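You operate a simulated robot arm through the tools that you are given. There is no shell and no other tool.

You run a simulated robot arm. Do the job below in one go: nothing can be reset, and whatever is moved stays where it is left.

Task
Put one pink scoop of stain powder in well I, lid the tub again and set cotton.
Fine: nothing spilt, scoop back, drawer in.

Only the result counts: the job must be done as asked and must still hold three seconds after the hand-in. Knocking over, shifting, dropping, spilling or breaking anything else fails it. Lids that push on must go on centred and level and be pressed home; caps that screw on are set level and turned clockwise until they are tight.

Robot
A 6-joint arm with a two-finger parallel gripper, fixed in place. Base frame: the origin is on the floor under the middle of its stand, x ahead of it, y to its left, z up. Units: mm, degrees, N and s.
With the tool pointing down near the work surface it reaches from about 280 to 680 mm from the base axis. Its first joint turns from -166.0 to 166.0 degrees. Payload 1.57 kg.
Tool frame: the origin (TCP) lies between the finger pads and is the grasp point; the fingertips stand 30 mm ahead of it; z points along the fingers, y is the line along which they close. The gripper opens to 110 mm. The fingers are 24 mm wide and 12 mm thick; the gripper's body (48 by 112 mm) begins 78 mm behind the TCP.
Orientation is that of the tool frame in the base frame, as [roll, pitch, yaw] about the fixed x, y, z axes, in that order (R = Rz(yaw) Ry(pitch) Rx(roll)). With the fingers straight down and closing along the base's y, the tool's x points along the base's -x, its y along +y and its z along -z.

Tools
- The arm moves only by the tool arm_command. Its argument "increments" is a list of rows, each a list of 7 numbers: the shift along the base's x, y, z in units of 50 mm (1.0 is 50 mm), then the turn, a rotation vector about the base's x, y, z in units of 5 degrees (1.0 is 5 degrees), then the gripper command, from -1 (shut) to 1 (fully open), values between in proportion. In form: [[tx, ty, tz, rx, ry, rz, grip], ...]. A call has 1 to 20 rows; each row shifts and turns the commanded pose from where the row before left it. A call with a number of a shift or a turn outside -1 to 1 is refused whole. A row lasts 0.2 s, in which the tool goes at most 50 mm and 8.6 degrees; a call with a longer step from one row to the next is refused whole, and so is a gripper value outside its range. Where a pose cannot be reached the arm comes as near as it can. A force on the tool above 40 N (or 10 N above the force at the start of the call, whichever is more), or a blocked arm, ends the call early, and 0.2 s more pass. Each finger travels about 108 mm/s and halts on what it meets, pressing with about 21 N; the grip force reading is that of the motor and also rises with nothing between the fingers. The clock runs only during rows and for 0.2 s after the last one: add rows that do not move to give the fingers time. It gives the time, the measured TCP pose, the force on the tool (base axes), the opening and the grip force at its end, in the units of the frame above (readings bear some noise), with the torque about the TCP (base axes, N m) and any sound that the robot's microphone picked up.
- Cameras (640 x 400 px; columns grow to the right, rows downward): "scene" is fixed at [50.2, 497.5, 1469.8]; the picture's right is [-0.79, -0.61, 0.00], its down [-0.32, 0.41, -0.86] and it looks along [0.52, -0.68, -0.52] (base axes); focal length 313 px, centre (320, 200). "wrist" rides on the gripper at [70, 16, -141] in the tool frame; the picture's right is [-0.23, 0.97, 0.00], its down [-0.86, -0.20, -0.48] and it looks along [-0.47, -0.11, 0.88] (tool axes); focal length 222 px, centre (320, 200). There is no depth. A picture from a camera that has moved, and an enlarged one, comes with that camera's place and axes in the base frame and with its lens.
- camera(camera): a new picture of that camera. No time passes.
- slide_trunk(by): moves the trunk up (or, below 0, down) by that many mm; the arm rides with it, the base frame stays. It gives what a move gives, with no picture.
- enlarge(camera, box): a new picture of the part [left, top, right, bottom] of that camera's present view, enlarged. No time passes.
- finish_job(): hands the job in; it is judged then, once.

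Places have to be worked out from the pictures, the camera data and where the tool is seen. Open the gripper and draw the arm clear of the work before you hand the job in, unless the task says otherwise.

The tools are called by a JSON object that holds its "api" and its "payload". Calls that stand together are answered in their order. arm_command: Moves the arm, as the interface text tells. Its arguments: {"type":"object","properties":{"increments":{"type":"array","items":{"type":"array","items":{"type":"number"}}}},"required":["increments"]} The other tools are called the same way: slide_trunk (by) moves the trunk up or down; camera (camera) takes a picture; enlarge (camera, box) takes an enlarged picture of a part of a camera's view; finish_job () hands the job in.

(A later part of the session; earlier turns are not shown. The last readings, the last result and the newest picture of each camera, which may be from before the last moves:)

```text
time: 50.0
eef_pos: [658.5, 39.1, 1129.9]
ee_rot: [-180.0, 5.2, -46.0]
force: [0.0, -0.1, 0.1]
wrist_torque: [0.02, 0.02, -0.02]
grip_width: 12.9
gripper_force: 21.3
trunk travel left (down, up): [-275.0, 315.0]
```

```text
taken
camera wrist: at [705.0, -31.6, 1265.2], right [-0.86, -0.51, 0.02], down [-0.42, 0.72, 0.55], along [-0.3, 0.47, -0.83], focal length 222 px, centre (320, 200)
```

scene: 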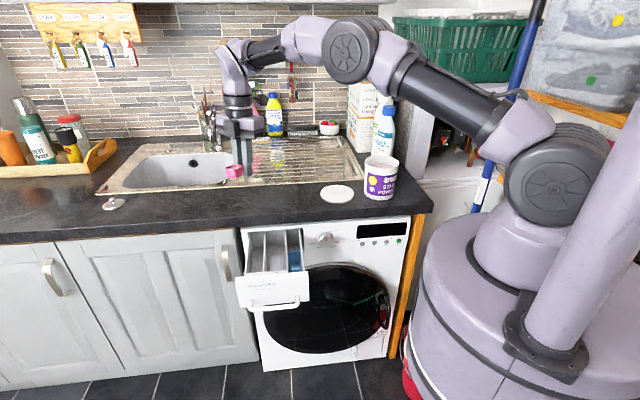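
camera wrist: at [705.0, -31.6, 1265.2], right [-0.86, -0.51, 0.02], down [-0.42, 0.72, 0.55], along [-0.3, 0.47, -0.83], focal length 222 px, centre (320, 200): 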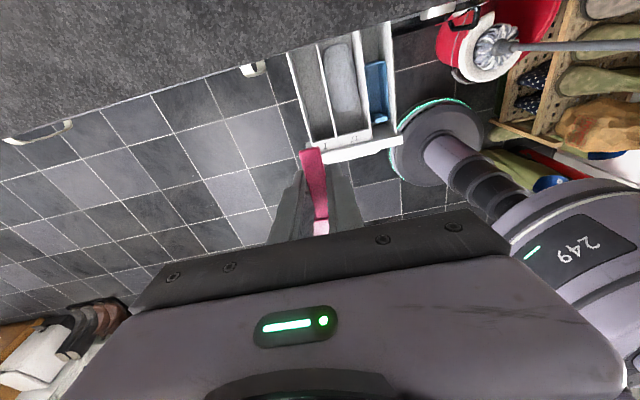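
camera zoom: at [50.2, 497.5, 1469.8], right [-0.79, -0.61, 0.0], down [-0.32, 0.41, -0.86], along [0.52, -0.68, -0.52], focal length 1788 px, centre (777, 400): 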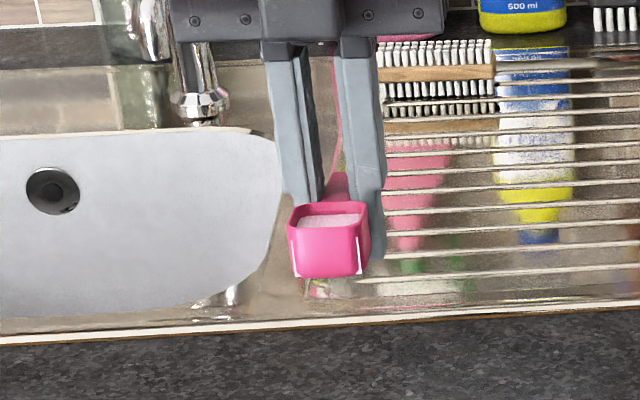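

The bowl now faces the robot side and remains full. I descend to TCP z≈896 (tips ≈40 mm above the drawer walls).

{"api": "arm_command", "payload": {"increments": [[0, 0, -0.4, 0, 0, 0, -1], [0, 0, -0.7, 0, 0, 0, -1], [0, 0, -0.8, 0, 0, 0, -1], [0, 0, -0.8, 0, 0, 0, -1], [0, 0, -0.8, 0, 0, 0, -1], [0, 0, -0.7, 0, 0, 0, -1], [0, 0, -0.45, 0, 0, 0, -1], [0, 0, 0, 0, 0, 0, -1]]}}

{"api": "enlarge", "payload": {"camera": "scene", "box": [220, 190, 332, 290]}}

{"api": "camera", "payload": {"camera": "wrist"}}

```text
time: 51.8
eef_pos: [656.9, 40.9, 898.4]
ee_rot: [-180.0, 5.2, -46.0]
force: [0.2, -0.7, -0.2]
wrist_torque: [0.02, 0.02, -0.03]
grip_width: 12.6
gripper_force: 20.0
trunk travel left (down, up): [-275.0, 315.0]
```

```text
4.00 times, centred on (276, 240) of scene
camera zoom: at [50.2, 497.5, 1469.8], right [-0.79, -0.61, 0.0], down [-0.32, 0.41, -0.86], along [0.52, -0.68, -0.52], focal length 1252 px, centre (496, 40)
```

zoom: 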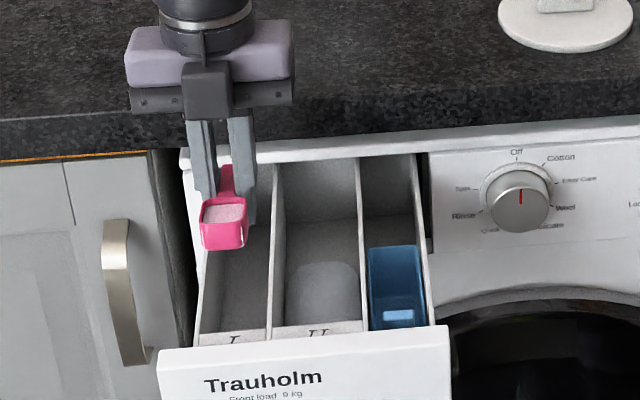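

```text
taken
camera wrist: at [703.4, -29.5, 1031.9], right [-0.86, -0.51, 0.02], down [-0.42, 0.72, 0.55], along [-0.3, 0.47, -0.83], focal length 222 px, centre (320, 200)
```

wrist: 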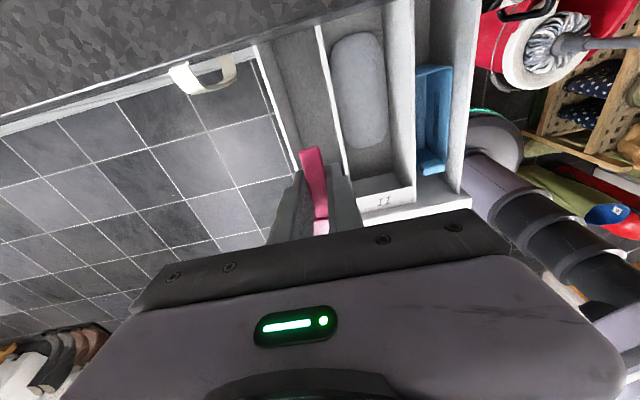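

The bowl is centred over well I (n≈393, c≈499). I start tipping forward about the bowl's rim while lowering: first to 30°.

{"api": "arm_command", "payload": {"increments": [[0, 0, -0.068, -0.718, -0.696, 0, -1], [0, 0, -0.068, -0.718, -0.696, 0, -1], [-0.006, 0.006, -0.068, -0.718, -0.696, 0, -1], [-0.008, 0.008, -0.068, -0.718, -0.696, 0, -1], [-0.012, 0.012, -0.068, -0.718, -0.696, 0, -1], [-0.012, 0.012, -0.068, -0.718, -0.696, 0, -1], [0, 0, 0, 0, 0, 0, -1]]}}

{"api": "enlarge", "payload": {"camera": "scene", "box": [220, 210, 316, 290]}}

{"api": "camera", "payload": {"camera": "wrist"}}

```text
time: 53.4
eef_pos: [657.4, 40.5, 877.4]
ee_rot: [-179.9, -24.8, -46.0]
force: [0.7, 0.3, 0.2]
wrist_torque: [-0.01, -0.01, -0.01]
grip_width: 12.5
gripper_force: 21.0
trunk travel left (down, up): [-275.0, 315.0]
```

```text
5.00 times, centred on (268, 250) of scene
camera zoom: at [50.2, 497.5, 1469.8], right [-0.79, -0.61, 0.0], down [-0.32, 0.41, -0.86], along [0.52, -0.68, -0.52], focal length 1564 px, centre (580, -50)
```

zoom: 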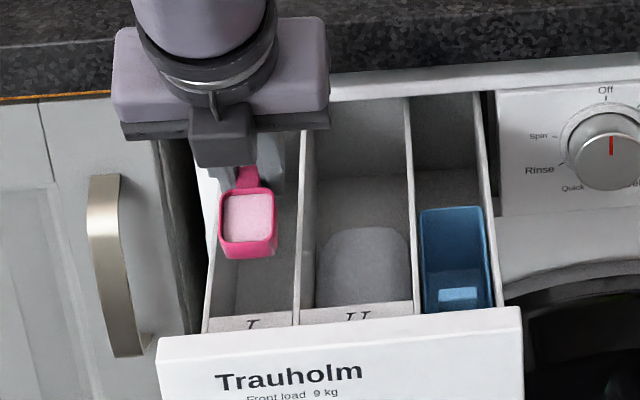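

```text
taken
camera wrist: at [648.2, 27.1, 1035.2], right [-0.84, -0.53, -0.1], down [-0.54, 0.84, 0.08], along [0.04, 0.12, -0.99], focal length 222 px, centre (320, 200)
```

wrist: 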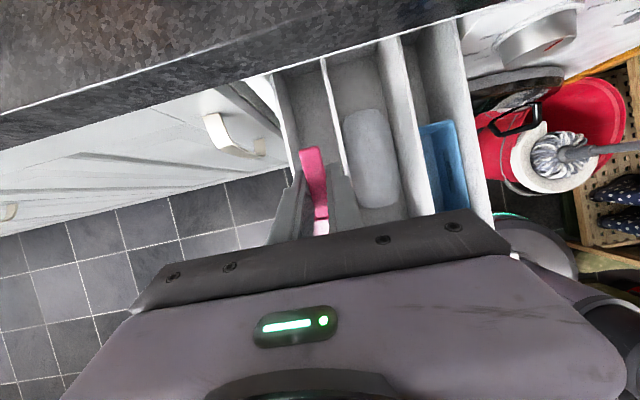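

Powder still held at 30°, bowl right over well I. I continue to 60°.

{"api": "arm_command", "payload": {"increments": [[-0.022, 0.023, 0.027, -0.718, -0.696, 0, -1], [-0.022, 0.023, 0.027, -0.718, -0.696, 0, -1], [-0.022, 0.023, 0.027, -0.718, -0.696, 0, -1], [-0.031, 0.032, 0.03, -0.718, -0.696, 0, -1], [-0.031, 0.032, 0.03, -0.718, -0.696, 0, -1], [-0.031, 0.032, 0.03, -0.718, -0.696, 0, -1], [0, 0, 0, 0, 0, 0, -1], [0, 0, 0, 0, 0, 0, -1]]}}

{"api": "enlarge", "payload": {"camera": "scene", "box": [220, 210, 316, 290]}}

```text
time: 55.2
eef_pos: [648.4, 49.8, 885.5]
ee_rot: [-179.8, -54.8, -46.3]
force: [0.1, -0.1, -0.1]
wrist_torque: [0.02, -0.02, -0.01]
grip_width: 12.7
gripper_force: 20.4
trunk travel left (down, up): [-275.0, 315.0]
```

```text
5.00 times, centred on (268, 250) of scene
camera zoom: at [50.2, 497.5, 1469.8], right [-0.79, -0.61, 0.0], down [-0.32, 0.41, -0.86], along [0.52, -0.68, -0.52], focal length 1564 px, centre (580, -50)
```

zoom: 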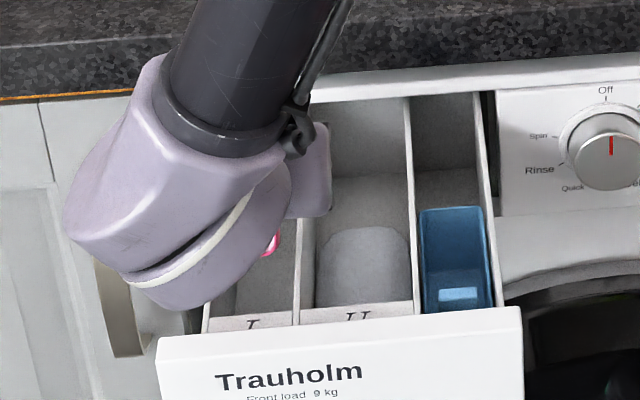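

The arm now hides the bowl from the scene camera; I check with the wrist camera.

{"api": "camera", "payload": {"camera": "wrist"}}

{"api": "camera", "payload": {"camera": "scene"}}

```text
taken
camera wrist: at [584.9, 91.8, 1024.9], right [-0.79, -0.58, -0.19], down [-0.47, 0.78, -0.42], along [0.39, -0.25, -0.89], focal length 222 px, centre (320, 200)
```

wrist: 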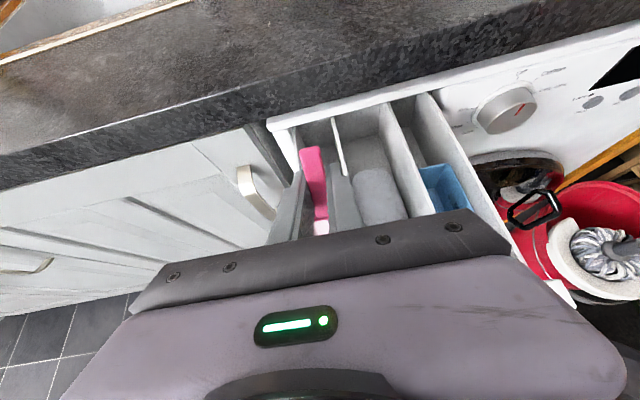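

```text
taken
```

scene: 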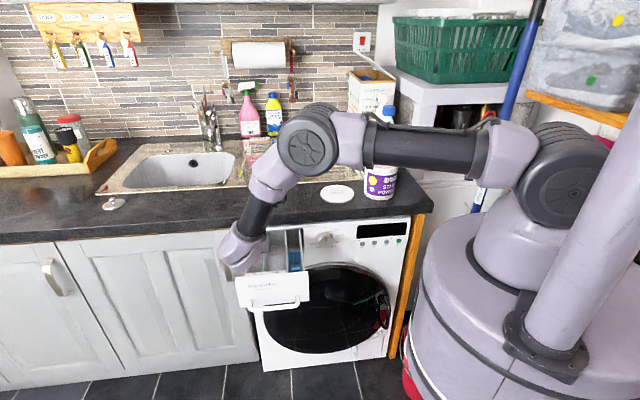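

{"api": "enlarge", "payload": {"camera": "wrist", "box": [260, 110, 380, 240]}}

```text
3.08 times, centred on (320, 175) of wrist
camera zoom: at [584.9, 91.8, 1024.9], right [-0.79, -0.58, -0.19], down [-0.47, 0.78, -0.42], along [0.39, -0.25, -0.89], focal length 684 px, centre (320, 277)
```

zoom: 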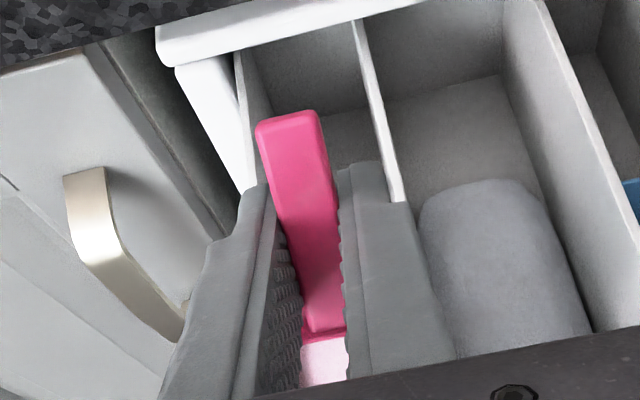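

Powder is still in the bowl at 60°. I go on to 90°.

{"api": "arm_command", "payload": {"increments": [[-0.038, 0.039, 0.03, -0.718, -0.696, 0, -1], [-0.038, 0.039, 0.03, -0.718, -0.696, 0, -1], [-0.038, 0.039, 0.03, -0.718, -0.696, 0, -1], [-0.041, 0.043, 0.015, -0.718, -0.696, 0, -1], [-0.041, 0.043, 0.015, -0.718, -0.696, 0, -1], [-0.041, 0.043, 0.015, -0.718, -0.696, 0, -1], [0, 0, 0, 0, 0, 0, -1], [0, 0, 0, 0, 0, 0, -1]]}}

{"api": "camera", "payload": {"camera": "wrist"}}

{"api": "enlarge", "payload": {"camera": "scene", "box": [200, 190, 330, 320]}}

```text
time: 57.0
eef_pos: [637.6, 60.1, 894.0]
ee_rot: [-178.1, -84.8, -47.8]
force: [0.3, 0.5, 0.6]
wrist_torque: [0.01, 0.0, -0.01]
grip_width: 12.7
gripper_force: 21.0
trunk travel left (down, up): [-275.0, 315.0]
```

```text
taken
camera wrist: at [531.6, 145.8, 975.9], right [-0.71, -0.66, -0.23], down [-0.24, 0.54, -0.81], along [0.66, -0.52, -0.54], focal length 222 px, centre (320, 200)
```

wrist: 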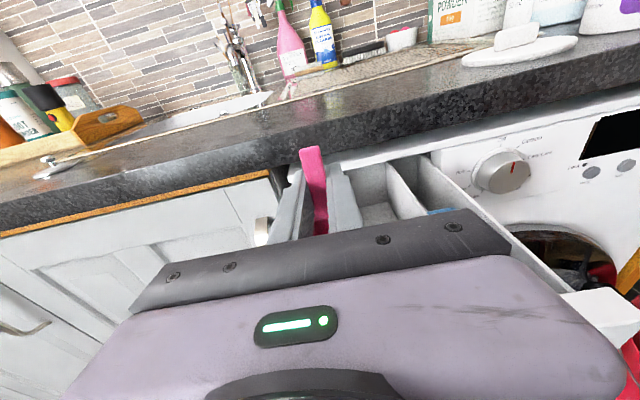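

```text
3.08 times, centred on (265, 255) of scene
camera zoom: at [50.2, 497.5, 1469.8], right [-0.79, -0.61, 0.0], down [-0.32, 0.41, -0.86], along [0.52, -0.68, -0.52], focal length 963 px, centre (489, 31)
```

zoom: 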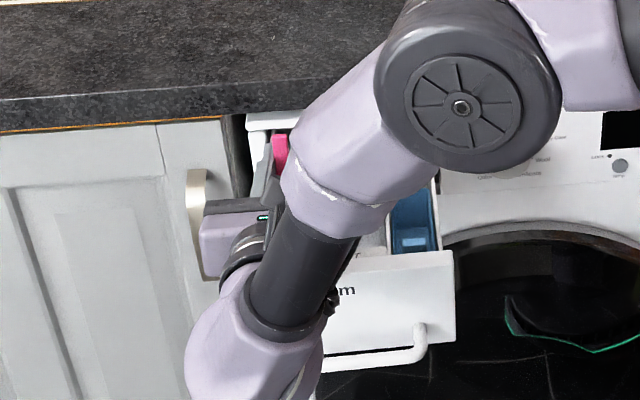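

{"api": "enlarge", "payload": {"camera": "wrist", "box": [270, 130, 370, 240]}}

```text
3.64 times, centred on (320, 185) of wrist
camera zoom: at [531.6, 145.8, 975.9], right [-0.71, -0.66, -0.23], down [-0.24, 0.54, -0.81], along [0.66, -0.52, -0.54], focal length 808 px, centre (320, 254)
```

zoom: 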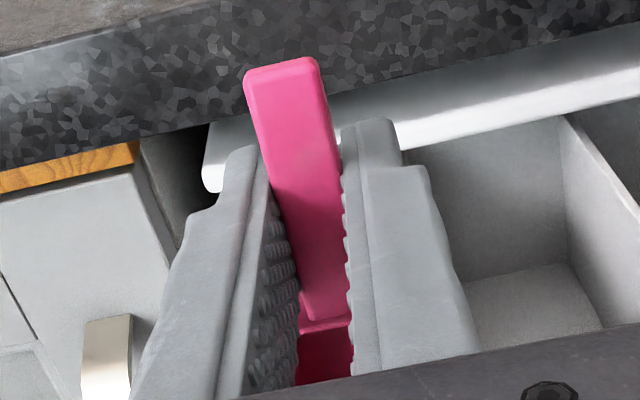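

The bowl interior now looks empty — the powder poured between 60° and 90° over well I. I tip a further 15° briefly to make sure, then look.

{"api": "arm_command", "payload": {"increments": [[-0.043, 0.044, 0.01, -0.718, -0.696, 0, -1], [-0.043, 0.044, 0.01, -0.718, -0.696, 0, -1], [-0.043, 0.044, 0.01, -0.718, -0.696, 0, -1], [0, 0, 0, 0, 0, 0, -1], [0, 0, 0, 0, 0, 0, -1], [0, 0, 0, 0, 0, 0, -1]]}}

{"api": "enlarge", "payload": {"camera": "wrist", "box": [270, 130, 370, 240]}}

```text
time: 58.4
eef_pos: [630.2, 67.9, 895.2]
ee_rot: [-0.9, -80.2, 135.0]
force: [0.1, -0.5, 0.1]
wrist_torque: [0.0, 0.01, -0.01]
grip_width: 12.6
gripper_force: 21.1
trunk travel left (down, up): [-275.0, 315.0]
```

```text
3.64 times, centred on (320, 185) of wrist
camera zoom: at [513.6, 164.9, 940.1], right [-0.67, -0.71, -0.23], down [-0.08, 0.37, -0.92], along [0.74, -0.6, -0.31], focal length 808 px, centre (320, 254)
```

zoom: 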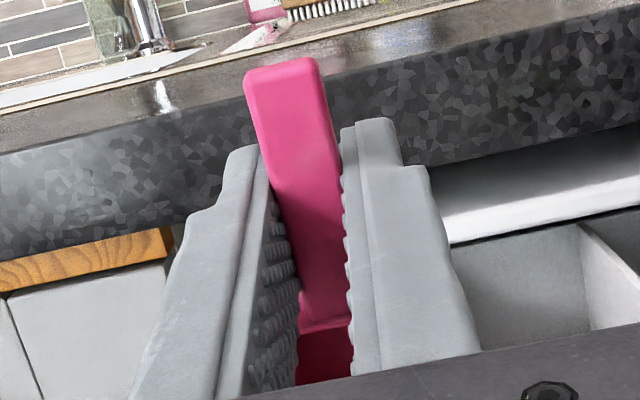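

Empty. I tip back level (keeping height) and rise above the drawer.

{"api": "arm_command", "payload": {"increments": [[0.043, -0.044, 0, 0.718, 0.696, 0, -1], [0.043, -0.044, 0, 0.718, 0.696, 0, -1], [0.043, -0.044, 0, 0.718, 0.696, 0, -1], [0.041, -0.043, 0, 0.718, 0.696, 0, -1], [0.041, -0.043, 0, 0.718, 0.696, 0, -1], [0.041, -0.043, 0, 0.718, 0.696, 0, -1], [0.038, -0.039, 0, 0.718, 0.696, 0, -1], [0.038, -0.039, 0, 0.718, 0.696, 0, -1], [0.038, -0.039, 0, 0.718, 0.696, 0, -1], [0.031, -0.032, 0, 0.718, 0.696, 0, -1], [0.031, -0.032, 0, 0.718, 0.696, 0, -1], [0.031, -0.032, 0, 0.718, 0.696, 0, -1], [0.022, -0.023, 0, 0.718, 0.696, 0, -1], [0.022, -0.023, 0, 0.718, 0.696, 0, -1], [0.022, -0.023, 0, 0.718, 0.696, 0, -1], [0.01, -0.01, 0.1, 0.718, 0.696, 0, -1], [0.01, -0.01, 0.2, 0.718, 0.696, 0, -1], [0, 0, 0.3, 0.718, 0.696, 0, -1], [0, 0, 0.4, 0.718, 0.696, 0, -1], [0, 0, 0, 0.718, 0.696, 0, -1]]}}

{"api": "enlarge", "payload": {"camera": "scene", "box": [220, 210, 316, 290]}}

{"api": "camera", "payload": {"camera": "wrist"}}

```text
time: 62.6
eef_pos: [657.3, 40.1, 945.5]
ee_rot: [180.0, 0.3, -46.0]
force: [-0.2, -0.2, -0.1]
wrist_torque: [-0.01, 0.01, 0.0]
grip_width: 13.1
gripper_force: 20.7
trunk travel left (down, up): [-275.0, 315.0]
```

```text
5.00 times, centred on (268, 250) of scene
camera zoom: at [50.2, 497.5, 1469.8], right [-0.79, -0.61, 0.0], down [-0.32, 0.41, -0.86], along [0.52, -0.68, -0.52], focal length 1564 px, centre (580, -50)
```

zoom: 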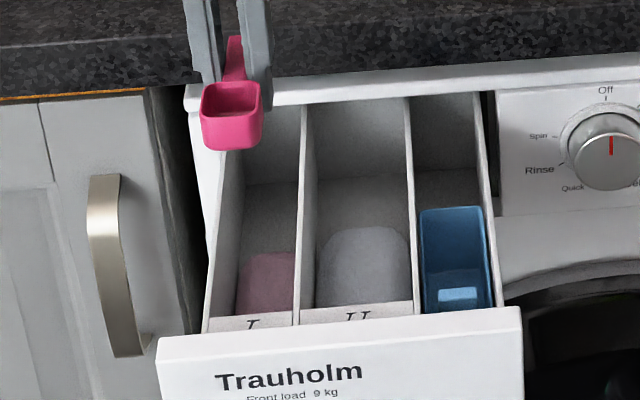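

```text
taken
camera wrist: at [695.6, -22.0, 1087.1], right [-0.86, -0.51, 0.0], down [-0.45, 0.75, 0.48], along [-0.25, 0.41, -0.88], focal length 222 px, centre (320, 200)
```

wrist: 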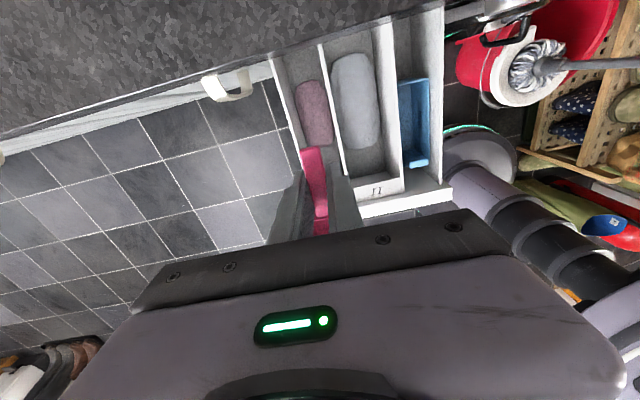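

A pink heap lies in well I and the scoop is empty. To put the scoop back (out of reach with this grip), I'll set it down on the free counter near [640,-215] and regrip it as at first. First rise, level, and yaw back.

{"api": "arm_command", "payload": {"increments": [[0, 0, 0.5, 0.7, 0.68, 0, -1], [0, 0, 0.7, 0, 0, 0, -1], [0, 0, 0.7, 0, 0, 0, -1], [0, 0, 0.3, 0, 0, -1, -1], [0, 0, 0, 0, 0, -1, -1], [0, 0, 0, 0, 0, -1, -1], [0, 0, 0, 0, 0, -1, -1], [-0.02, -0.1, 0, 0, 0, -1, -1], [-0.04, -0.2, 0, 0, 0, -1, -1], [-0.05, -0.3, 0, 0, 0, -1, -1], [-0.05, -0.3, 0, 0, 0, -1, -1], [-0.05, -0.3, 0, 0, 0, -1, -1], [-0.05, -0.3, 0, 0, 0, -1, -1], [-0.05, -0.3, 0, 0, 0, -1, -1], [-0.05, -0.3, 0, 0, 0, -1, -1], [-0.05, -0.3, 0, 0, 0, -1, -1], [-0.05, -0.3, 0, 0, 0, -1, -1], [-0.05, -0.3, 0, 0, 0, -1, -1], [-0.05, -0.3, 0, 0, 0, -1, -1], [0, 0, 0, 0, 0, -1, -1]]}}

{"api": "arm_command", "payload": {"increments": [[-0.05, -0.3, 0, 0, 0, -1, -1], [-0.05, -0.3, 0, 0, 0, -1, -1], [-0.05, -0.3, 0, 0, 0, -1, -1], [-0.05, -0.3, 0, 0, 0, -1, -1], [-0.05, -0.2, 0, 0, 0, -1, -1], [-0.05, -0.1, 0, 0, 0, -1, -1], [0, 0, 0, 0, 0, -1, -1], [0, 0, 0, 0, 0, -1, -1], [0, 0, 0, 0, 0, -1, -1], [0, 0, 0, 0, 0, -1, -1], [0, 0, 0, 0, 0, -1, -1], [0, 0, 0, 0, 0, -1, -1], [0, 0, 0, 0, 0, -1, -1], [0, 0, 0, 0, 0, -1, -1], [0, 0, 0, 0, 0, -1, -1], [0, 0, 0, 0, 0, -1, -1], [0, 0, 0, 0, 0, -1, -1], [0, 0, 0, 0, 0, -0.92, -1], [0, 0, 0, 0, 0, 0, -1]]}}

{"api": "camera", "payload": {"camera": "scene"}}

{"api": "camera", "payload": {"camera": "wrist"}}

```text
time: 66.8
eef_pos: [633.1, -125.5, 1058.0]
ee_rot: [180.0, 5.1, -131.2]
force: [-0.4, 0.6, -0.2]
wrist_torque: [0.01, 0.02, 0.03]
grip_width: 12.6
gripper_force: 21.0
trunk travel left (down, up): [-275.0, 315.0]
```

```text
time: 70.8
eef_pos: [615.0, -200.6, 1054.6]
ee_rot: [-180.0, 5.0, 139.3]
force: [0.4, -0.3, -0.5]
wrist_torque: [0.02, 0.04, 0.05]
grip_width: 12.6
gripper_force: 20.6
trunk travel left (down, up): [-275.0, 315.0]
```

```text
taken
```

scene: 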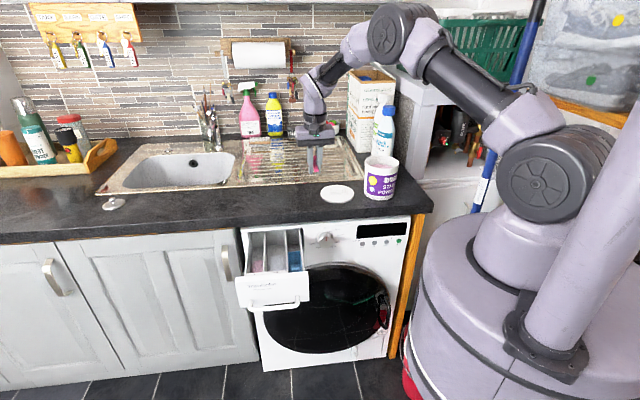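

```text
taken
camera wrist: at [563.8, -134.6, 1189.0], right [0.81, 0.59, 0.02], down [0.48, -0.68, 0.55], along [0.34, -0.44, -0.83], focal length 222 px, centre (320, 200)
```

wrist: 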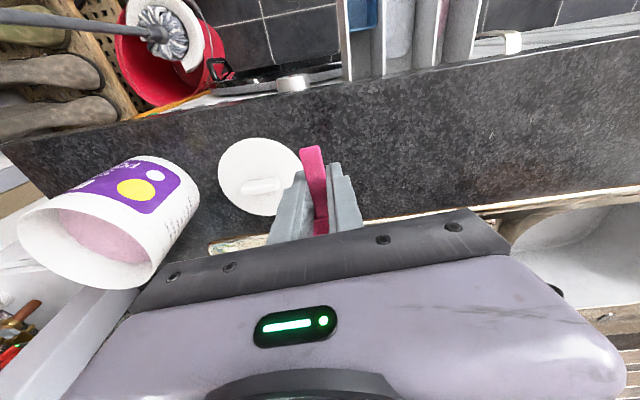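

I shift ~15 mm farther from the lid and pitch the empty scoop 14° nose-down (so its nose meets the counter before the fingertips do), then lower to z≈960.

{"api": "arm_command", "payload": {"increments": [[0.1, 0.1, -0.2, 0.6, 0.7, 0, -1], [0.1, 0.1, -0.4, 0.6, 0.7, 0, -1], [0, 0, -0.5, 0.62, 0.73, 0, -1], [0, 0, -0.5, 0, 0, 0, -1], [0, 0, -0.3, 0, 0, 0, -1], [0, 0, 0, 0, 0, 0, -1]]}}

{"api": "enlarge", "payload": {"camera": "scene", "box": [280, 140, 360, 210]}}

{"api": "camera", "payload": {"camera": "wrist"}}

```text
time: 72.2
eef_pos: [624.5, -187.8, 960.1]
ee_rot: [-179.9, -9.0, 139.3]
force: [0.4, 0.8, 0.3]
wrist_torque: [-0.01, -0.05, 0.02]
grip_width: 12.5
gripper_force: 21.0
trunk travel left (down, up): [-275.0, 315.0]
```

```text
5.71 times, centred on (320, 175) of scene
camera zoom: at [50.2, 497.5, 1469.8], right [-0.79, -0.61, 0.0], down [-0.32, 0.41, -0.86], along [0.52, -0.68, -0.52], focal length 1788 px, centre (320, 343)
```

zoom: 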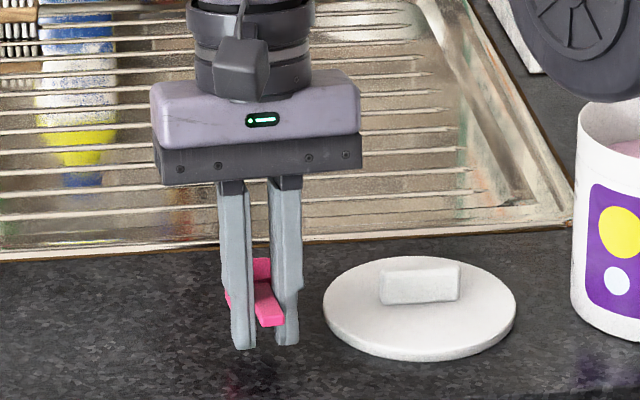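

```text
taken
camera wrist: at [600.5, -144.5, 1109.7], right [0.8, 0.59, -0.03], down [0.57, -0.75, 0.34], along [0.18, -0.29, -0.94], focal length 222 px, centre (320, 200)
```

wrist: 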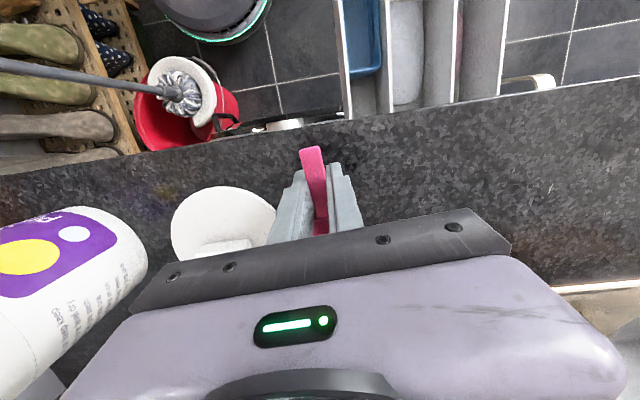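

{"api": "arm_command", "payload": {"increments": [[0, 0, -0.1, 0, 0, 0, -1], [0, 0, -0.1, 0, 0, 0, -1], [0, 0, 0, 0, 0, 0, -1]]}}

{"api": "arm_command", "payload": {"increments": [[0, 0, -0.05, 0, 0, 0, -1], [0, 0, 0, 0, 0, 0, -1]]}}

{"api": "arm_command", "payload": {"increments": [[0, 0, -0.03, 0, 0, 0, -1], [0, 0, 0, 0, 0, 0, -1]]}}

{"api": "enlarge", "payload": {"camera": "scene", "box": [290, 165, 346, 205]}}

```text
time: 73.0
eef_pos: [622.5, -186.7, 949.3]
ee_rot: [-179.9, -8.9, 139.5]
force: [-0.7, -0.7, -0.2]
wrist_torque: [0.0, 0.0, -0.03]
grip_width: 12.8
gripper_force: 20.7
out of reach, approached as far as the arm can: row 2
trunk travel left (down, up): [-275.0, 315.0]
```

```text
time: 73.6
eef_pos: [621.8, -187.4, 947.9]
ee_rot: [-180.0, -8.9, 139.4]
force: [0.2, 0.1, -0.5]
wrist_torque: [0.05, 0.02, -0.02]
grip_width: 12.6
gripper_force: 21.4
trunk travel left (down, up): [-275.0, 315.0]
```

```text
time: 74.2
eef_pos: [621.4, -189.3, 945.5]
ee_rot: [-179.9, -8.9, 139.4]
force: [0.1, -1.3, -0.1]
wrist_torque: [-0.01, 0.01, -0.04]
grip_width: 12.5
gripper_force: 21.3
trunk travel left (down, up): [-275.0, 315.0]
```

```text
10.00 times, centred on (318, 185) of scene
camera zoom: at [50.2, 497.5, 1469.8], right [-0.79, -0.61, 0.0], down [-0.32, 0.41, -0.86], along [0.52, -0.68, -0.52], focal length 3129 px, centre (340, 350)
```

zoom: 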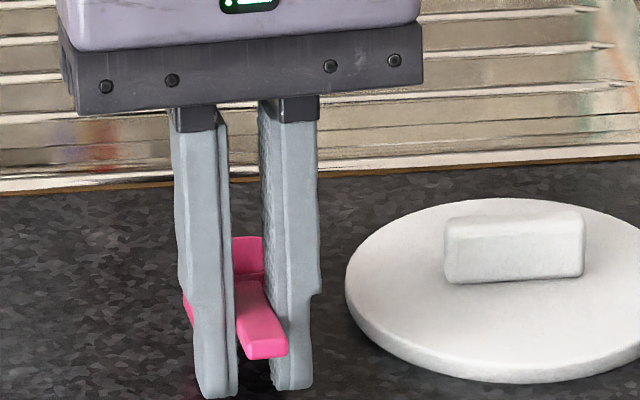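

{"api": "arm_command", "payload": {"increments": [[-0.1, 0.06, -0.03, 0, 0, 0, -1], [0, 0, 0, 0, 0, 0, -1]]}}

{"api": "arm_command", "payload": {"increments": [[0, 0, -0.03, 0, 0, 0, -1], [0, 0, 0, 0, 0, 0, -1]]}}

{"api": "arm_command", "payload": {"increments": [[0, 0, -0.03, 0, 0, 0, -1], [0, 0, 0, 0, 0, 0, -1]]}}

{"api": "enlarge", "payload": {"camera": "scene", "box": [290, 165, 346, 205]}}

```text
time: 74.8
eef_pos: [614.5, -184.7, 944.7]
ee_rot: [179.9, -8.9, 139.4]
force: [0.2, -0.3, -0.3]
wrist_torque: [-0.02, 0.02, 0.01]
grip_width: 13.0
gripper_force: 20.8
trunk travel left (down, up): [-275.0, 315.0]
```

```text
time: 75.4
eef_pos: [615.4, -185.9, 944.2]
ee_rot: [180.0, -9.0, 139.4]
force: [0.7, 0.3, 0.2]
wrist_torque: [0.0, 0.0, -0.01]
grip_width: 12.7
gripper_force: 21.2
trunk travel left (down, up): [-275.0, 315.0]
```

```text
time: 76.0
eef_pos: [616.3, -186.7, 944.1]
ee_rot: [180.0, -8.8, 139.4]
force: [-0.5, 0.5, -0.3]
wrist_torque: [0.02, 0.0, 0.03]
grip_width: 12.4
gripper_force: 21.3
trunk travel left (down, up): [-275.0, 315.0]
```

```text
10.00 times, centred on (318, 185) of scene
camera zoom: at [50.2, 497.5, 1469.8], right [-0.79, -0.61, 0.0], down [-0.32, 0.41, -0.86], along [0.52, -0.68, -0.52], focal length 3129 px, centre (340, 350)
```

zoom: 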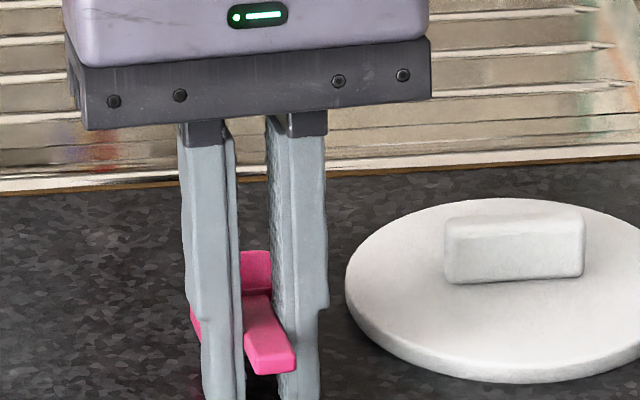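

{"api": "arm_command", "payload": {"increments": [[0, 0, -0.04, 0, 0, 0, -1], [0, 0, 0, 0, 0, 0, -1]]}}

{"api": "enlarge", "payload": {"camera": "scene", "box": [290, 175, 346, 215]}}

```text
time: 76.6
eef_pos: [616.6, -186.0, 941.2]
ee_rot: [179.9, -8.9, 139.3]
force: [0.1, -0.3, 1.7]
wrist_torque: [-0.03, -0.01, -0.04]
grip_width: 12.9
gripper_force: 20.8
trunk travel left (down, up): [-275.0, 315.0]
```

```text
10.00 times, centred on (318, 195) of scene
camera zoom: at [50.2, 497.5, 1469.8], right [-0.79, -0.61, 0.0], down [-0.32, 0.41, -0.86], along [0.52, -0.68, -0.52], focal length 3129 px, centre (340, 250)
```

zoom: 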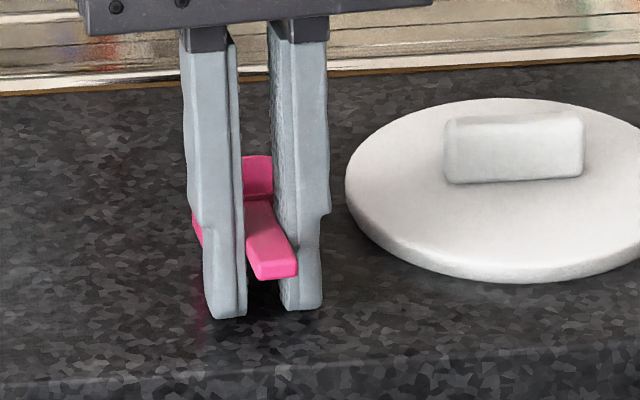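

{"api": "arm_command", "payload": {"increments": [[0, 0, -0.02, 0, 0, 0, -1], [0, 0, 0, 0, 0, 0, -1]]}}

```text
time: 77.2
eef_pos: [615.7, -186.7, 940.8]
ee_rot: [180.0, -8.8, 139.4]
force: [2.5, -0.9, 11.0]
wrist_torque: [-0.1, -0.08, -0.09]
grip_width: 12.5
gripper_force: 20.9
trunk travel left (down, up): [-275.0, 315.0]
```

Contact (≈11 N, fingertips on the counter). I back off half a millimetre and open the fingers slowly so the scoop settles.

{"api": "arm_command", "payload": {"increments": [[0, 0, 0.012, 0, 0, 0, -1], [0, 0, 0, 0, 0, 0, -0.76], [0, 0, 0, 0, 0, 0, -0.74], [0, 0, 0, 0, 0, 0, -0.72], [0, 0, 0, 0, 0, 0, -0.7], [0, 0, 0, 0, 0, 0, -0.68], [0, 0, 0, 0, 0, 0, -0.66]]}}

{"api": "enlarge", "payload": {"camera": "scene", "box": [290, 175, 346, 215]}}

{"api": "enlarge", "payload": {"camera": "wrist", "box": [270, 130, 370, 230]}}

```text
time: 78.8
eef_pos: [615.6, -185.7, 941.2]
ee_rot: [179.9, -8.7, 139.4]
force: [9.8, -1.4, 22.1]
wrist_torque: [-0.11, -0.38, -0.04]
grip_width: 13.9
gripper_force: 0.1
trunk travel left (down, up): [-275.0, 315.0]
```

```text
10.00 times, centred on (318, 195) of scene
camera zoom: at [50.2, 497.5, 1469.8], right [-0.79, -0.61, 0.0], down [-0.32, 0.41, -0.86], along [0.52, -0.68, -0.52], focal length 3129 px, centre (340, 250)
```

zoom: 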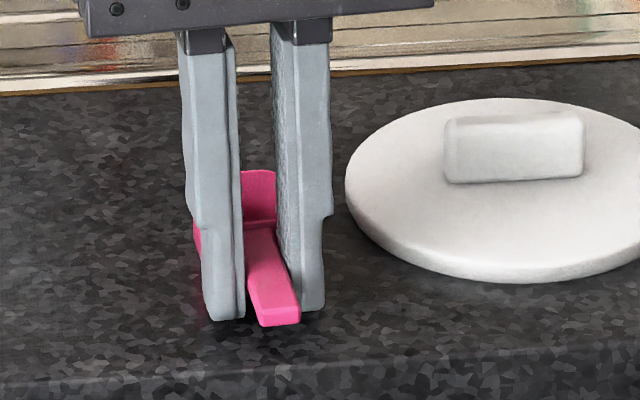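

```text
4.00 times, centred on (320, 180) of wrist
camera zoom: at [590.4, -142.1, 1091.8], right [0.8, 0.59, -0.03], down [0.57, -0.75, 0.34], along [0.18, -0.29, -0.94], focal length 888 px, centre (320, 280)
```

zoom: 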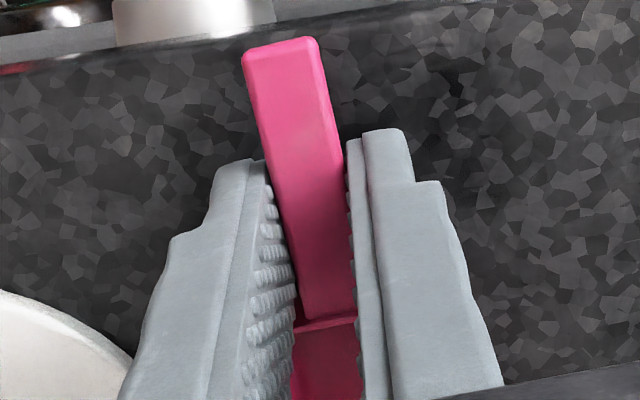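

The scoop has settled but the tips press on the counter (22 N). I raise 2 mm and open wider.

{"api": "arm_command", "payload": {"increments": [[0, 0, 0.03, 0, 0, 0, -0.66], [0, 0, 0.02, 0, 0, 0, -0.6], [0, 0, 0, 0, 0, 0, -0.5], [0, 0, 0, 0, 0, 0, -0.35], [0, 0, 0, 0, 0, 0, -0.18], [0, 0, 0, 0, 0, 0, -0.18]]}}

{"api": "enlarge", "payload": {"camera": "scene", "box": [290, 175, 346, 215]}}

{"api": "enlarge", "payload": {"camera": "wrist", "box": [270, 130, 370, 230]}}

```text
time: 80.2
eef_pos: [615.9, -184.7, 943.5]
ee_rot: [180.0, -8.9, 139.5]
force: [-0.2, -0.3, 0.0]
wrist_torque: [0.01, 0.03, 0.01]
grip_width: 45.1
gripper_force: 0.1
trunk travel left (down, up): [-275.0, 315.0]
```

```text
10.00 times, centred on (318, 195) of scene
camera zoom: at [50.2, 497.5, 1469.8], right [-0.79, -0.61, 0.0], down [-0.32, 0.41, -0.86], along [0.52, -0.68, -0.52], focal length 3129 px, centre (340, 250)
```

zoom: 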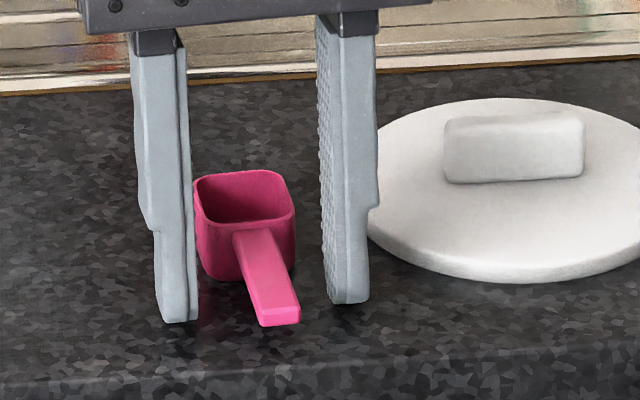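

```text
4.00 times, centred on (320, 180) of wrist
camera zoom: at [591.2, -142.4, 1092.8], right [0.8, 0.59, -0.04], down [0.57, -0.75, 0.34], along [0.18, -0.29, -0.94], focal length 888 px, centre (320, 280)
```

zoom: 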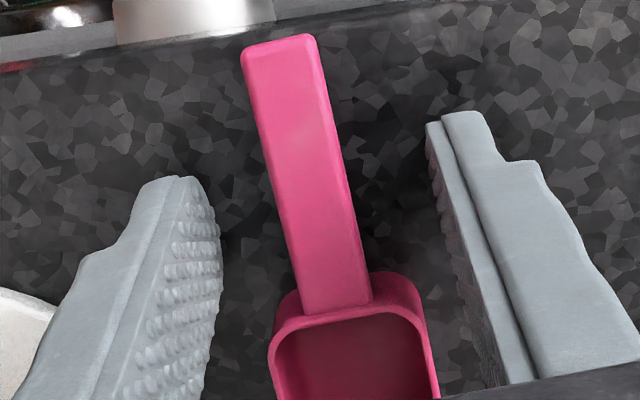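

The scoop stands flat and free. Its handle tip is ≈[589,-162.5] heading -39°. I rise, re-tilt the tool to 25° outward and hover over the handle.

{"api": "arm_command", "payload": {"increments": [[0, 0, 0.4, 0, 0, 0, -0.18], [0, 0, 0.5, 0, 0, 0.2, -0.18], [-0.06, 0.05, 0, -0.651, -0.759, 0, -0.18], [-0.06, 0.05, 0, -0.651, -0.759, 0, -0.18], [-0.06, 0.05, 0, -0.651, -0.759, 0, -0.18], [-0.06, 0.05, 0, -0.651, -0.759, 0, -0.18], [-0.06, 0.05, 0, -0.651, -0.759, 0, -0.18], [-0.06, 0.05, 0, -0.651, -0.759, 0, -0.18], [-0.058, 0.046, 0, -0.52, -0.607, 0, -0.18], [0, 0, 0, 0, 0, 0, -0.18]]}}

{"api": "enlarge", "payload": {"camera": "wrist", "box": [240, 90, 400, 220]}}

{"api": "enlarge", "payload": {"camera": "scene", "box": [280, 150, 360, 210]}}

```text
time: 82.4
eef_pos: [596.7, -168.2, 987.4]
ee_rot: [-179.5, 25.2, 140.5]
force: [-0.5, 0.2, -0.5]
wrist_torque: [0.0, 0.01, 0.01]
grip_width: 45.2
gripper_force: 0.1
trunk travel left (down, up): [-275.0, 315.0]
```

```text
3.08 times, centred on (320, 155) of wrist
camera zoom: at [512.2, -75.5, 1085.3], right [0.78, 0.62, 0.09], down [0.32, -0.51, 0.8], along [0.54, -0.6, -0.6], focal length 684 px, centre (320, 338)
```

zoom: 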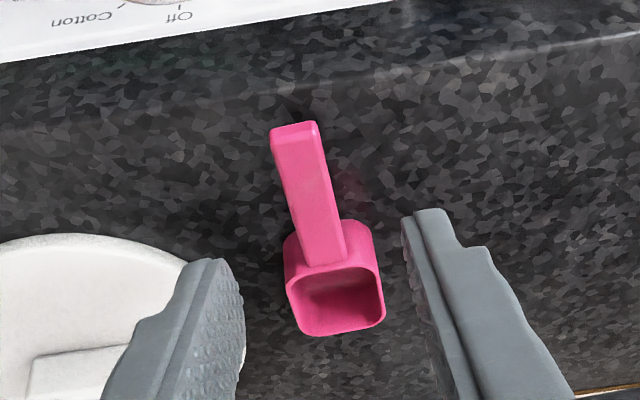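

```text
6.67 times, centred on (320, 180) of scene
camera zoom: at [50.2, 497.5, 1469.8], right [-0.79, -0.61, 0.0], down [-0.32, 0.41, -0.86], along [0.52, -0.68, -0.52], focal length 2086 px, centre (320, 333)
```

zoom: 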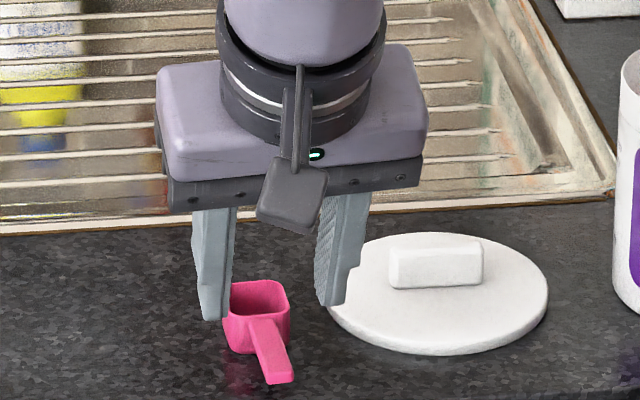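

The handle is ≈2° off the tool's line and 2 mm to the side; I correct both and come down around the handle.

{"api": "arm_command", "payload": {"increments": [[0, 0.044, -0.1, 0, 0, -0.4, -0.18], [0, 0, -0.3, 0, 0, 0, -0.18], [0, 0, -0.3, 0, 0, 0, -0.18], [0, 0, -0.12, 0, 0, 0, -0.18], [0, 0, 0, 0, 0, 0, -0.18]]}}

{"api": "enlarge", "payload": {"camera": "wrist", "box": [240, 90, 400, 220]}}

{"api": "enlarge", "payload": {"camera": "scene", "box": [290, 175, 346, 215]}}

```text
time: 83.6
eef_pos: [596.4, -167.0, 946.4]
ee_rot: [-179.3, 25.1, 138.4]
force: [0.2, -0.3, 0.3]
wrist_torque: [0.0, -0.04, 0.0]
grip_width: 45.1
gripper_force: 0.0
trunk travel left (down, up): [-275.0, 315.0]
```

```text
3.08 times, centred on (320, 155) of wrist
camera zoom: at [516.7, -71.8, 1045.0], right [0.8, 0.59, 0.09], down [0.3, -0.52, 0.8], along [0.52, -0.61, -0.6], focal length 684 px, centre (320, 338)
```

zoom: 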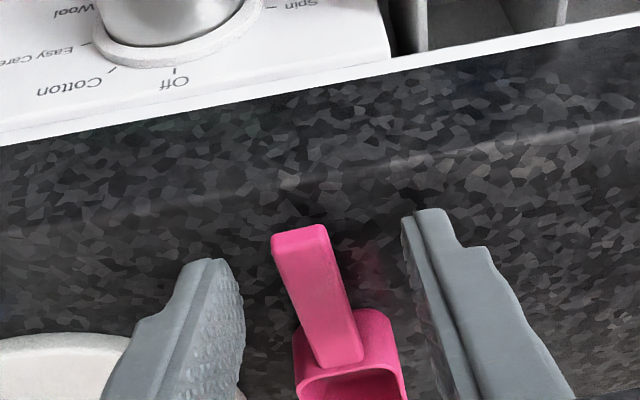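

```text
10.00 times, centred on (318, 195) of scene
camera zoom: at [50.2, 497.5, 1469.8], right [-0.79, -0.61, 0.0], down [-0.32, 0.41, -0.86], along [0.52, -0.68, -0.52], focal length 3129 px, centre (340, 250)
```

zoom: 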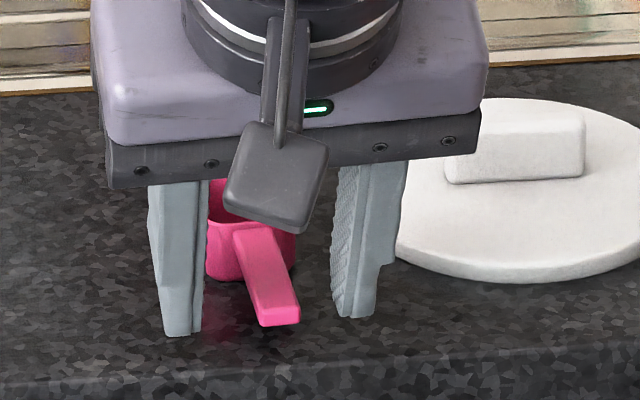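

{"api": "arm_command", "payload": {"increments": [[0, 0, -0.05, 0, 0, 0, -0.18], [0, 0, 0, 0, 0, 0, -0.4], [0, 0, 0, 0, 0, 0, -0.7], [0, 0, 0, 0, 0, 0, -1], [0, 0, 0, 0, 0, 0, -1], [0, 0, 0, 0, 0, 0, -1]]}}

{"api": "enlarge", "payload": {"camera": "wrist", "box": [240, 90, 400, 220]}}

{"api": "enlarge", "payload": {"camera": "scene", "box": [290, 175, 346, 215]}}

```text
time: 85.0
eef_pos: [596.6, -167.7, 942.9]
ee_rot: [-179.3, 25.1, 138.3]
force: [-0.1, 0.5, 0.3]
wrist_torque: [0.0, -0.02, -0.02]
grip_width: 12.7
gripper_force: 21.6
trunk travel left (down, up): [-275.0, 315.0]
```

```text
3.08 times, centred on (320, 155) of wrist
camera zoom: at [517.0, -71.8, 1042.3], right [0.8, 0.59, 0.09], down [0.3, -0.52, 0.8], along [0.52, -0.61, -0.6], focal length 684 px, centre (320, 338)
```

zoom: 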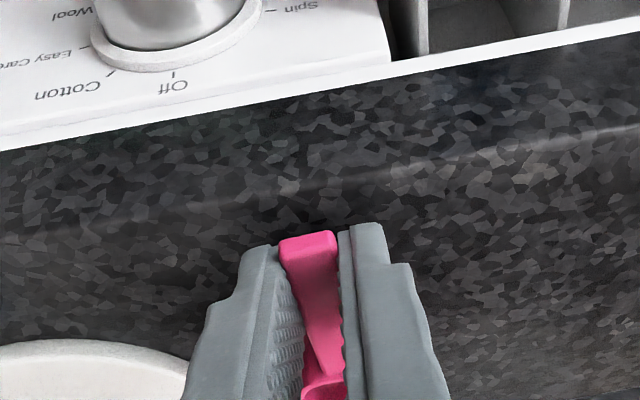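

```text
10.00 times, centred on (318, 195) of scene
camera zoom: at [50.2, 497.5, 1469.8], right [-0.79, -0.61, 0.0], down [-0.32, 0.41, -0.86], along [0.52, -0.68, -0.52], focal length 3129 px, centre (340, 250)
```

zoom: 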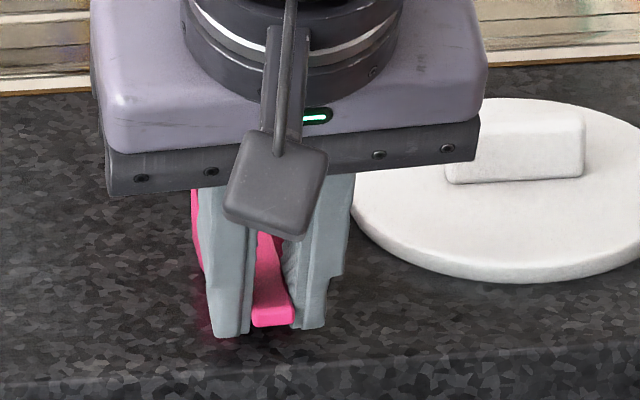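

The grip now matches the original one. I lift, carry the scoop back above its original spot (TCP [723.3,-144.3]) and lower to just above the counter.

{"api": "arm_command", "payload": {"increments": [[0, 0, 0.3, 0, 0, 0, -1], [0, 0, 0.5, 0, 0, 0, -1], [0.4, 0.074, 0.2, 0, 0, 0.2, -1], [0.6, 0.11, 0, 0, 0, 0, -1], [0.6, 0.11, 0, 0, 0, 0, -1], [0.6, 0.11, 0, 0, 0, 0, -1], [0.334, 0.064, 0, 0, 0, 0, -1], [0, 0, -0.3, 0, 0, 0, -1], [0, 0, -0.4, 0, 0, 0, -1], [0, 0, 0, 0, 0, 0, -1]]}}

{"api": "enlarge", "payload": {"camera": "scene", "box": [256, 160, 312, 210]}}

{"api": "enlarge", "payload": {"camera": "wrist", "box": [240, 90, 400, 220]}}

```text
time: 87.2
eef_pos: [723.7, -141.9, 959.1]
ee_rot: [-179.4, 24.9, 139.4]
force: [-0.6, -0.8, 0.5]
wrist_torque: [-0.01, 0.06, 0.0]
grip_width: 12.8
gripper_force: 21.1
trunk travel left (down, up): [-275.0, 315.0]
```

```text
8.00 times, centred on (284, 185) of scene
camera zoom: at [50.2, 497.5, 1469.8], right [-0.79, -0.61, 0.0], down [-0.32, 0.41, -0.86], along [0.52, -0.68, -0.52], focal length 2503 px, centre (608, 320)
```

zoom: 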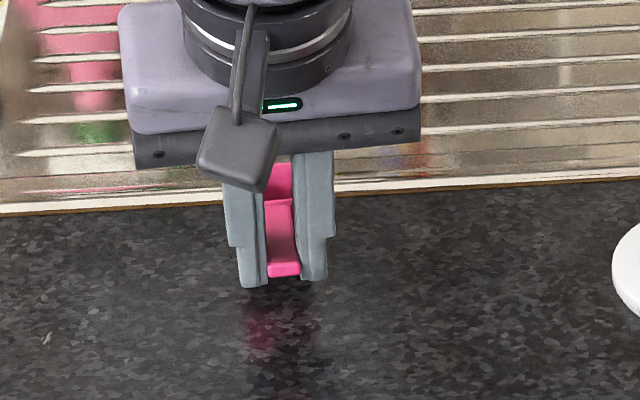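

```text
3.08 times, centred on (320, 155) of wrist
camera zoom: at [641.4, -48.3, 1057.3], right [0.79, 0.6, 0.09], down [0.31, -0.52, 0.8], along [0.53, -0.61, -0.6], focal length 684 px, centre (320, 338)
```

zoom: 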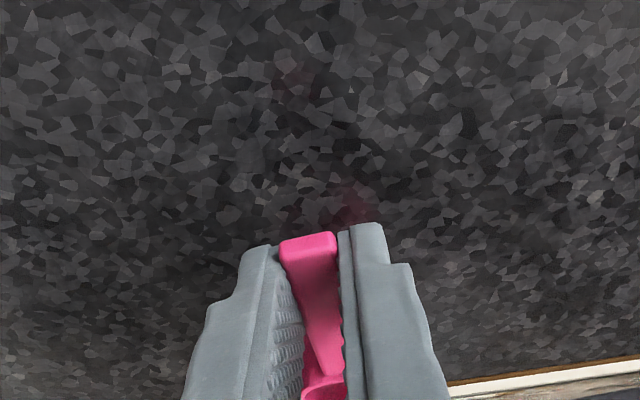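

I correct ~2 mm sideways and lower to just above the original grasp height.

{"api": "arm_command", "payload": {"increments": [[-0.012, -0.046, -0.1, 0, 0, 0, -1], [0, 0, -0.14, 0, 0, 0, -1], [0, 0, 0, 0, 0, 0, -1]]}}

{"api": "arm_command", "payload": {"increments": [[0, 0, -0.04, 0, 0, 0, -1], [0, 0, 0, 0, 0, 0, -1]]}}

{"api": "enlarge", "payload": {"camera": "scene", "box": [256, 160, 312, 210]}}

```text
time: 88.0
eef_pos: [722.6, -145.5, 947.2]
ee_rot: [-179.4, 25.1, 139.5]
force: [-0.3, 0.1, -0.2]
wrist_torque: [0.04, 0.01, 0.03]
grip_width: 12.8
gripper_force: 21.1
trunk travel left (down, up): [-275.0, 315.0]
```

```text
time: 88.6
eef_pos: [721.4, -145.8, 945.9]
ee_rot: [-179.4, 25.1, 139.3]
force: [1.0, 0.1, -0.1]
wrist_torque: [-0.02, 0.02, 0.0]
grip_width: 12.6
gripper_force: 20.7
trunk travel left (down, up): [-275.0, 315.0]
```

```text
8.00 times, centred on (284, 185) of scene
camera zoom: at [50.2, 497.5, 1469.8], right [-0.79, -0.61, 0.0], down [-0.32, 0.41, -0.86], along [0.52, -0.68, -0.52], focal length 2503 px, centre (608, 320)
```

zoom: 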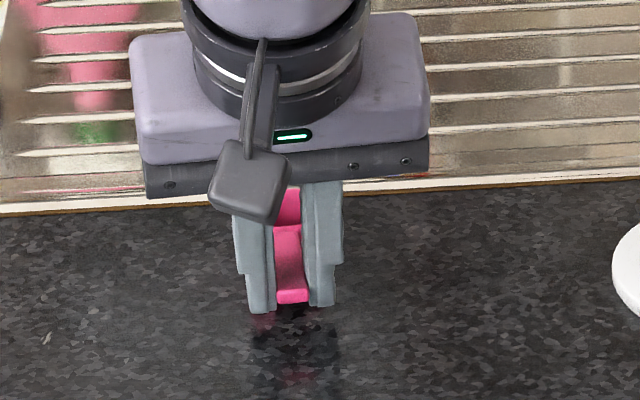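

Nearly identical to the original grasp picture. I lower the last bit in 1 mm steps until contact.

{"api": "arm_command", "payload": {"increments": [[0.01, 0.015, -0.025, 0, 0, 0, -1], [0, 0, 0, 0, 0, 0, -1]]}}

{"api": "arm_command", "payload": {"increments": [[0, 0, -0.02, 0, 0, 0, -1], [0, 0, 0, 0, 0, 0, -1]]}}

```text
time: 89.2
eef_pos: [722.1, -144.1, 943.5]
ee_rot: [-179.4, 25.2, 139.4]
force: [0.0, -0.5, -0.7]
wrist_torque: [-0.02, -0.03, -0.03]
grip_width: 12.7
gripper_force: 21.1
trunk travel left (down, up): [-275.0, 315.0]
```

```text
time: 89.8
eef_pos: [722.1, -143.5, 943.9]
ee_rot: [-179.5, 25.1, 139.4]
force: [-0.5, -1.5, 4.8]
wrist_torque: [-0.21, -0.27, -0.02]
grip_width: 12.7
gripper_force: 20.9
trunk travel left (down, up): [-275.0, 315.0]
```

The bowl rests on the counter (4.8 N at the bowl). I release slowly.

{"api": "arm_command", "payload": {"increments": [[0, 0, 0, 0, 0, 0, -0.76], [0, 0, 0, 0, 0, 0, -0.7], [0, 0, 0, 0, 0, 0, -0.6], [0, 0, 0, 0, 0, 0, -0.4], [0, 0, 0, 0, 0, 0, -0.18], [0, 0, 0, 0, 0, 0, -0.18]]}}

{"api": "enlarge", "payload": {"camera": "scene", "box": [256, 160, 312, 210]}}

{"api": "enlarge", "payload": {"camera": "wrist", "box": [240, 90, 400, 220]}}

```text
time: 91.2
eef_pos: [722.1, -143.3, 942.6]
ee_rot: [-179.3, 25.1, 139.4]
force: [0.8, 0.3, -0.5]
wrist_torque: [-0.02, -0.03, 0.05]
grip_width: 45.3
gripper_force: 0.0
trunk travel left (down, up): [-275.0, 315.0]
```

```text
8.00 times, centred on (284, 185) of scene
camera zoom: at [50.2, 497.5, 1469.8], right [-0.79, -0.61, 0.0], down [-0.32, 0.41, -0.86], along [0.52, -0.68, -0.52], focal length 2503 px, centre (608, 320)
```

zoom: 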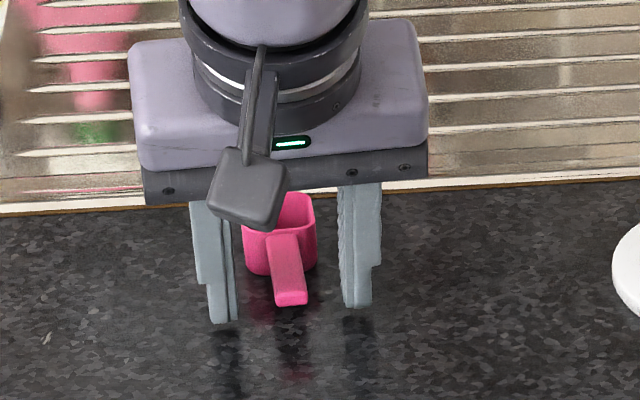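

```text
3.08 times, centred on (320, 155) of wrist
camera zoom: at [640.2, -50.2, 1041.1], right [0.79, 0.6, 0.09], down [0.31, -0.52, 0.8], along [0.53, -0.61, -0.6], focal length 684 px, centre (320, 338)
```

zoom: 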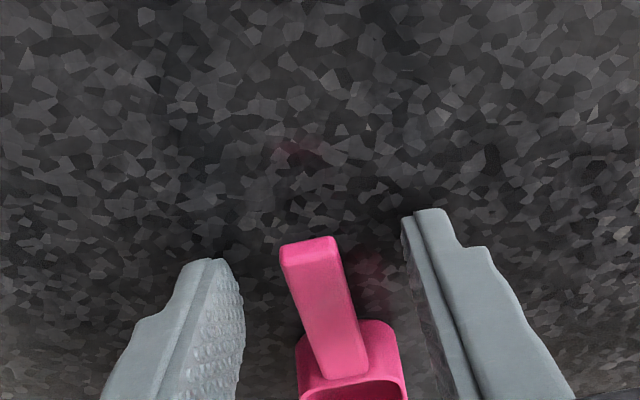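

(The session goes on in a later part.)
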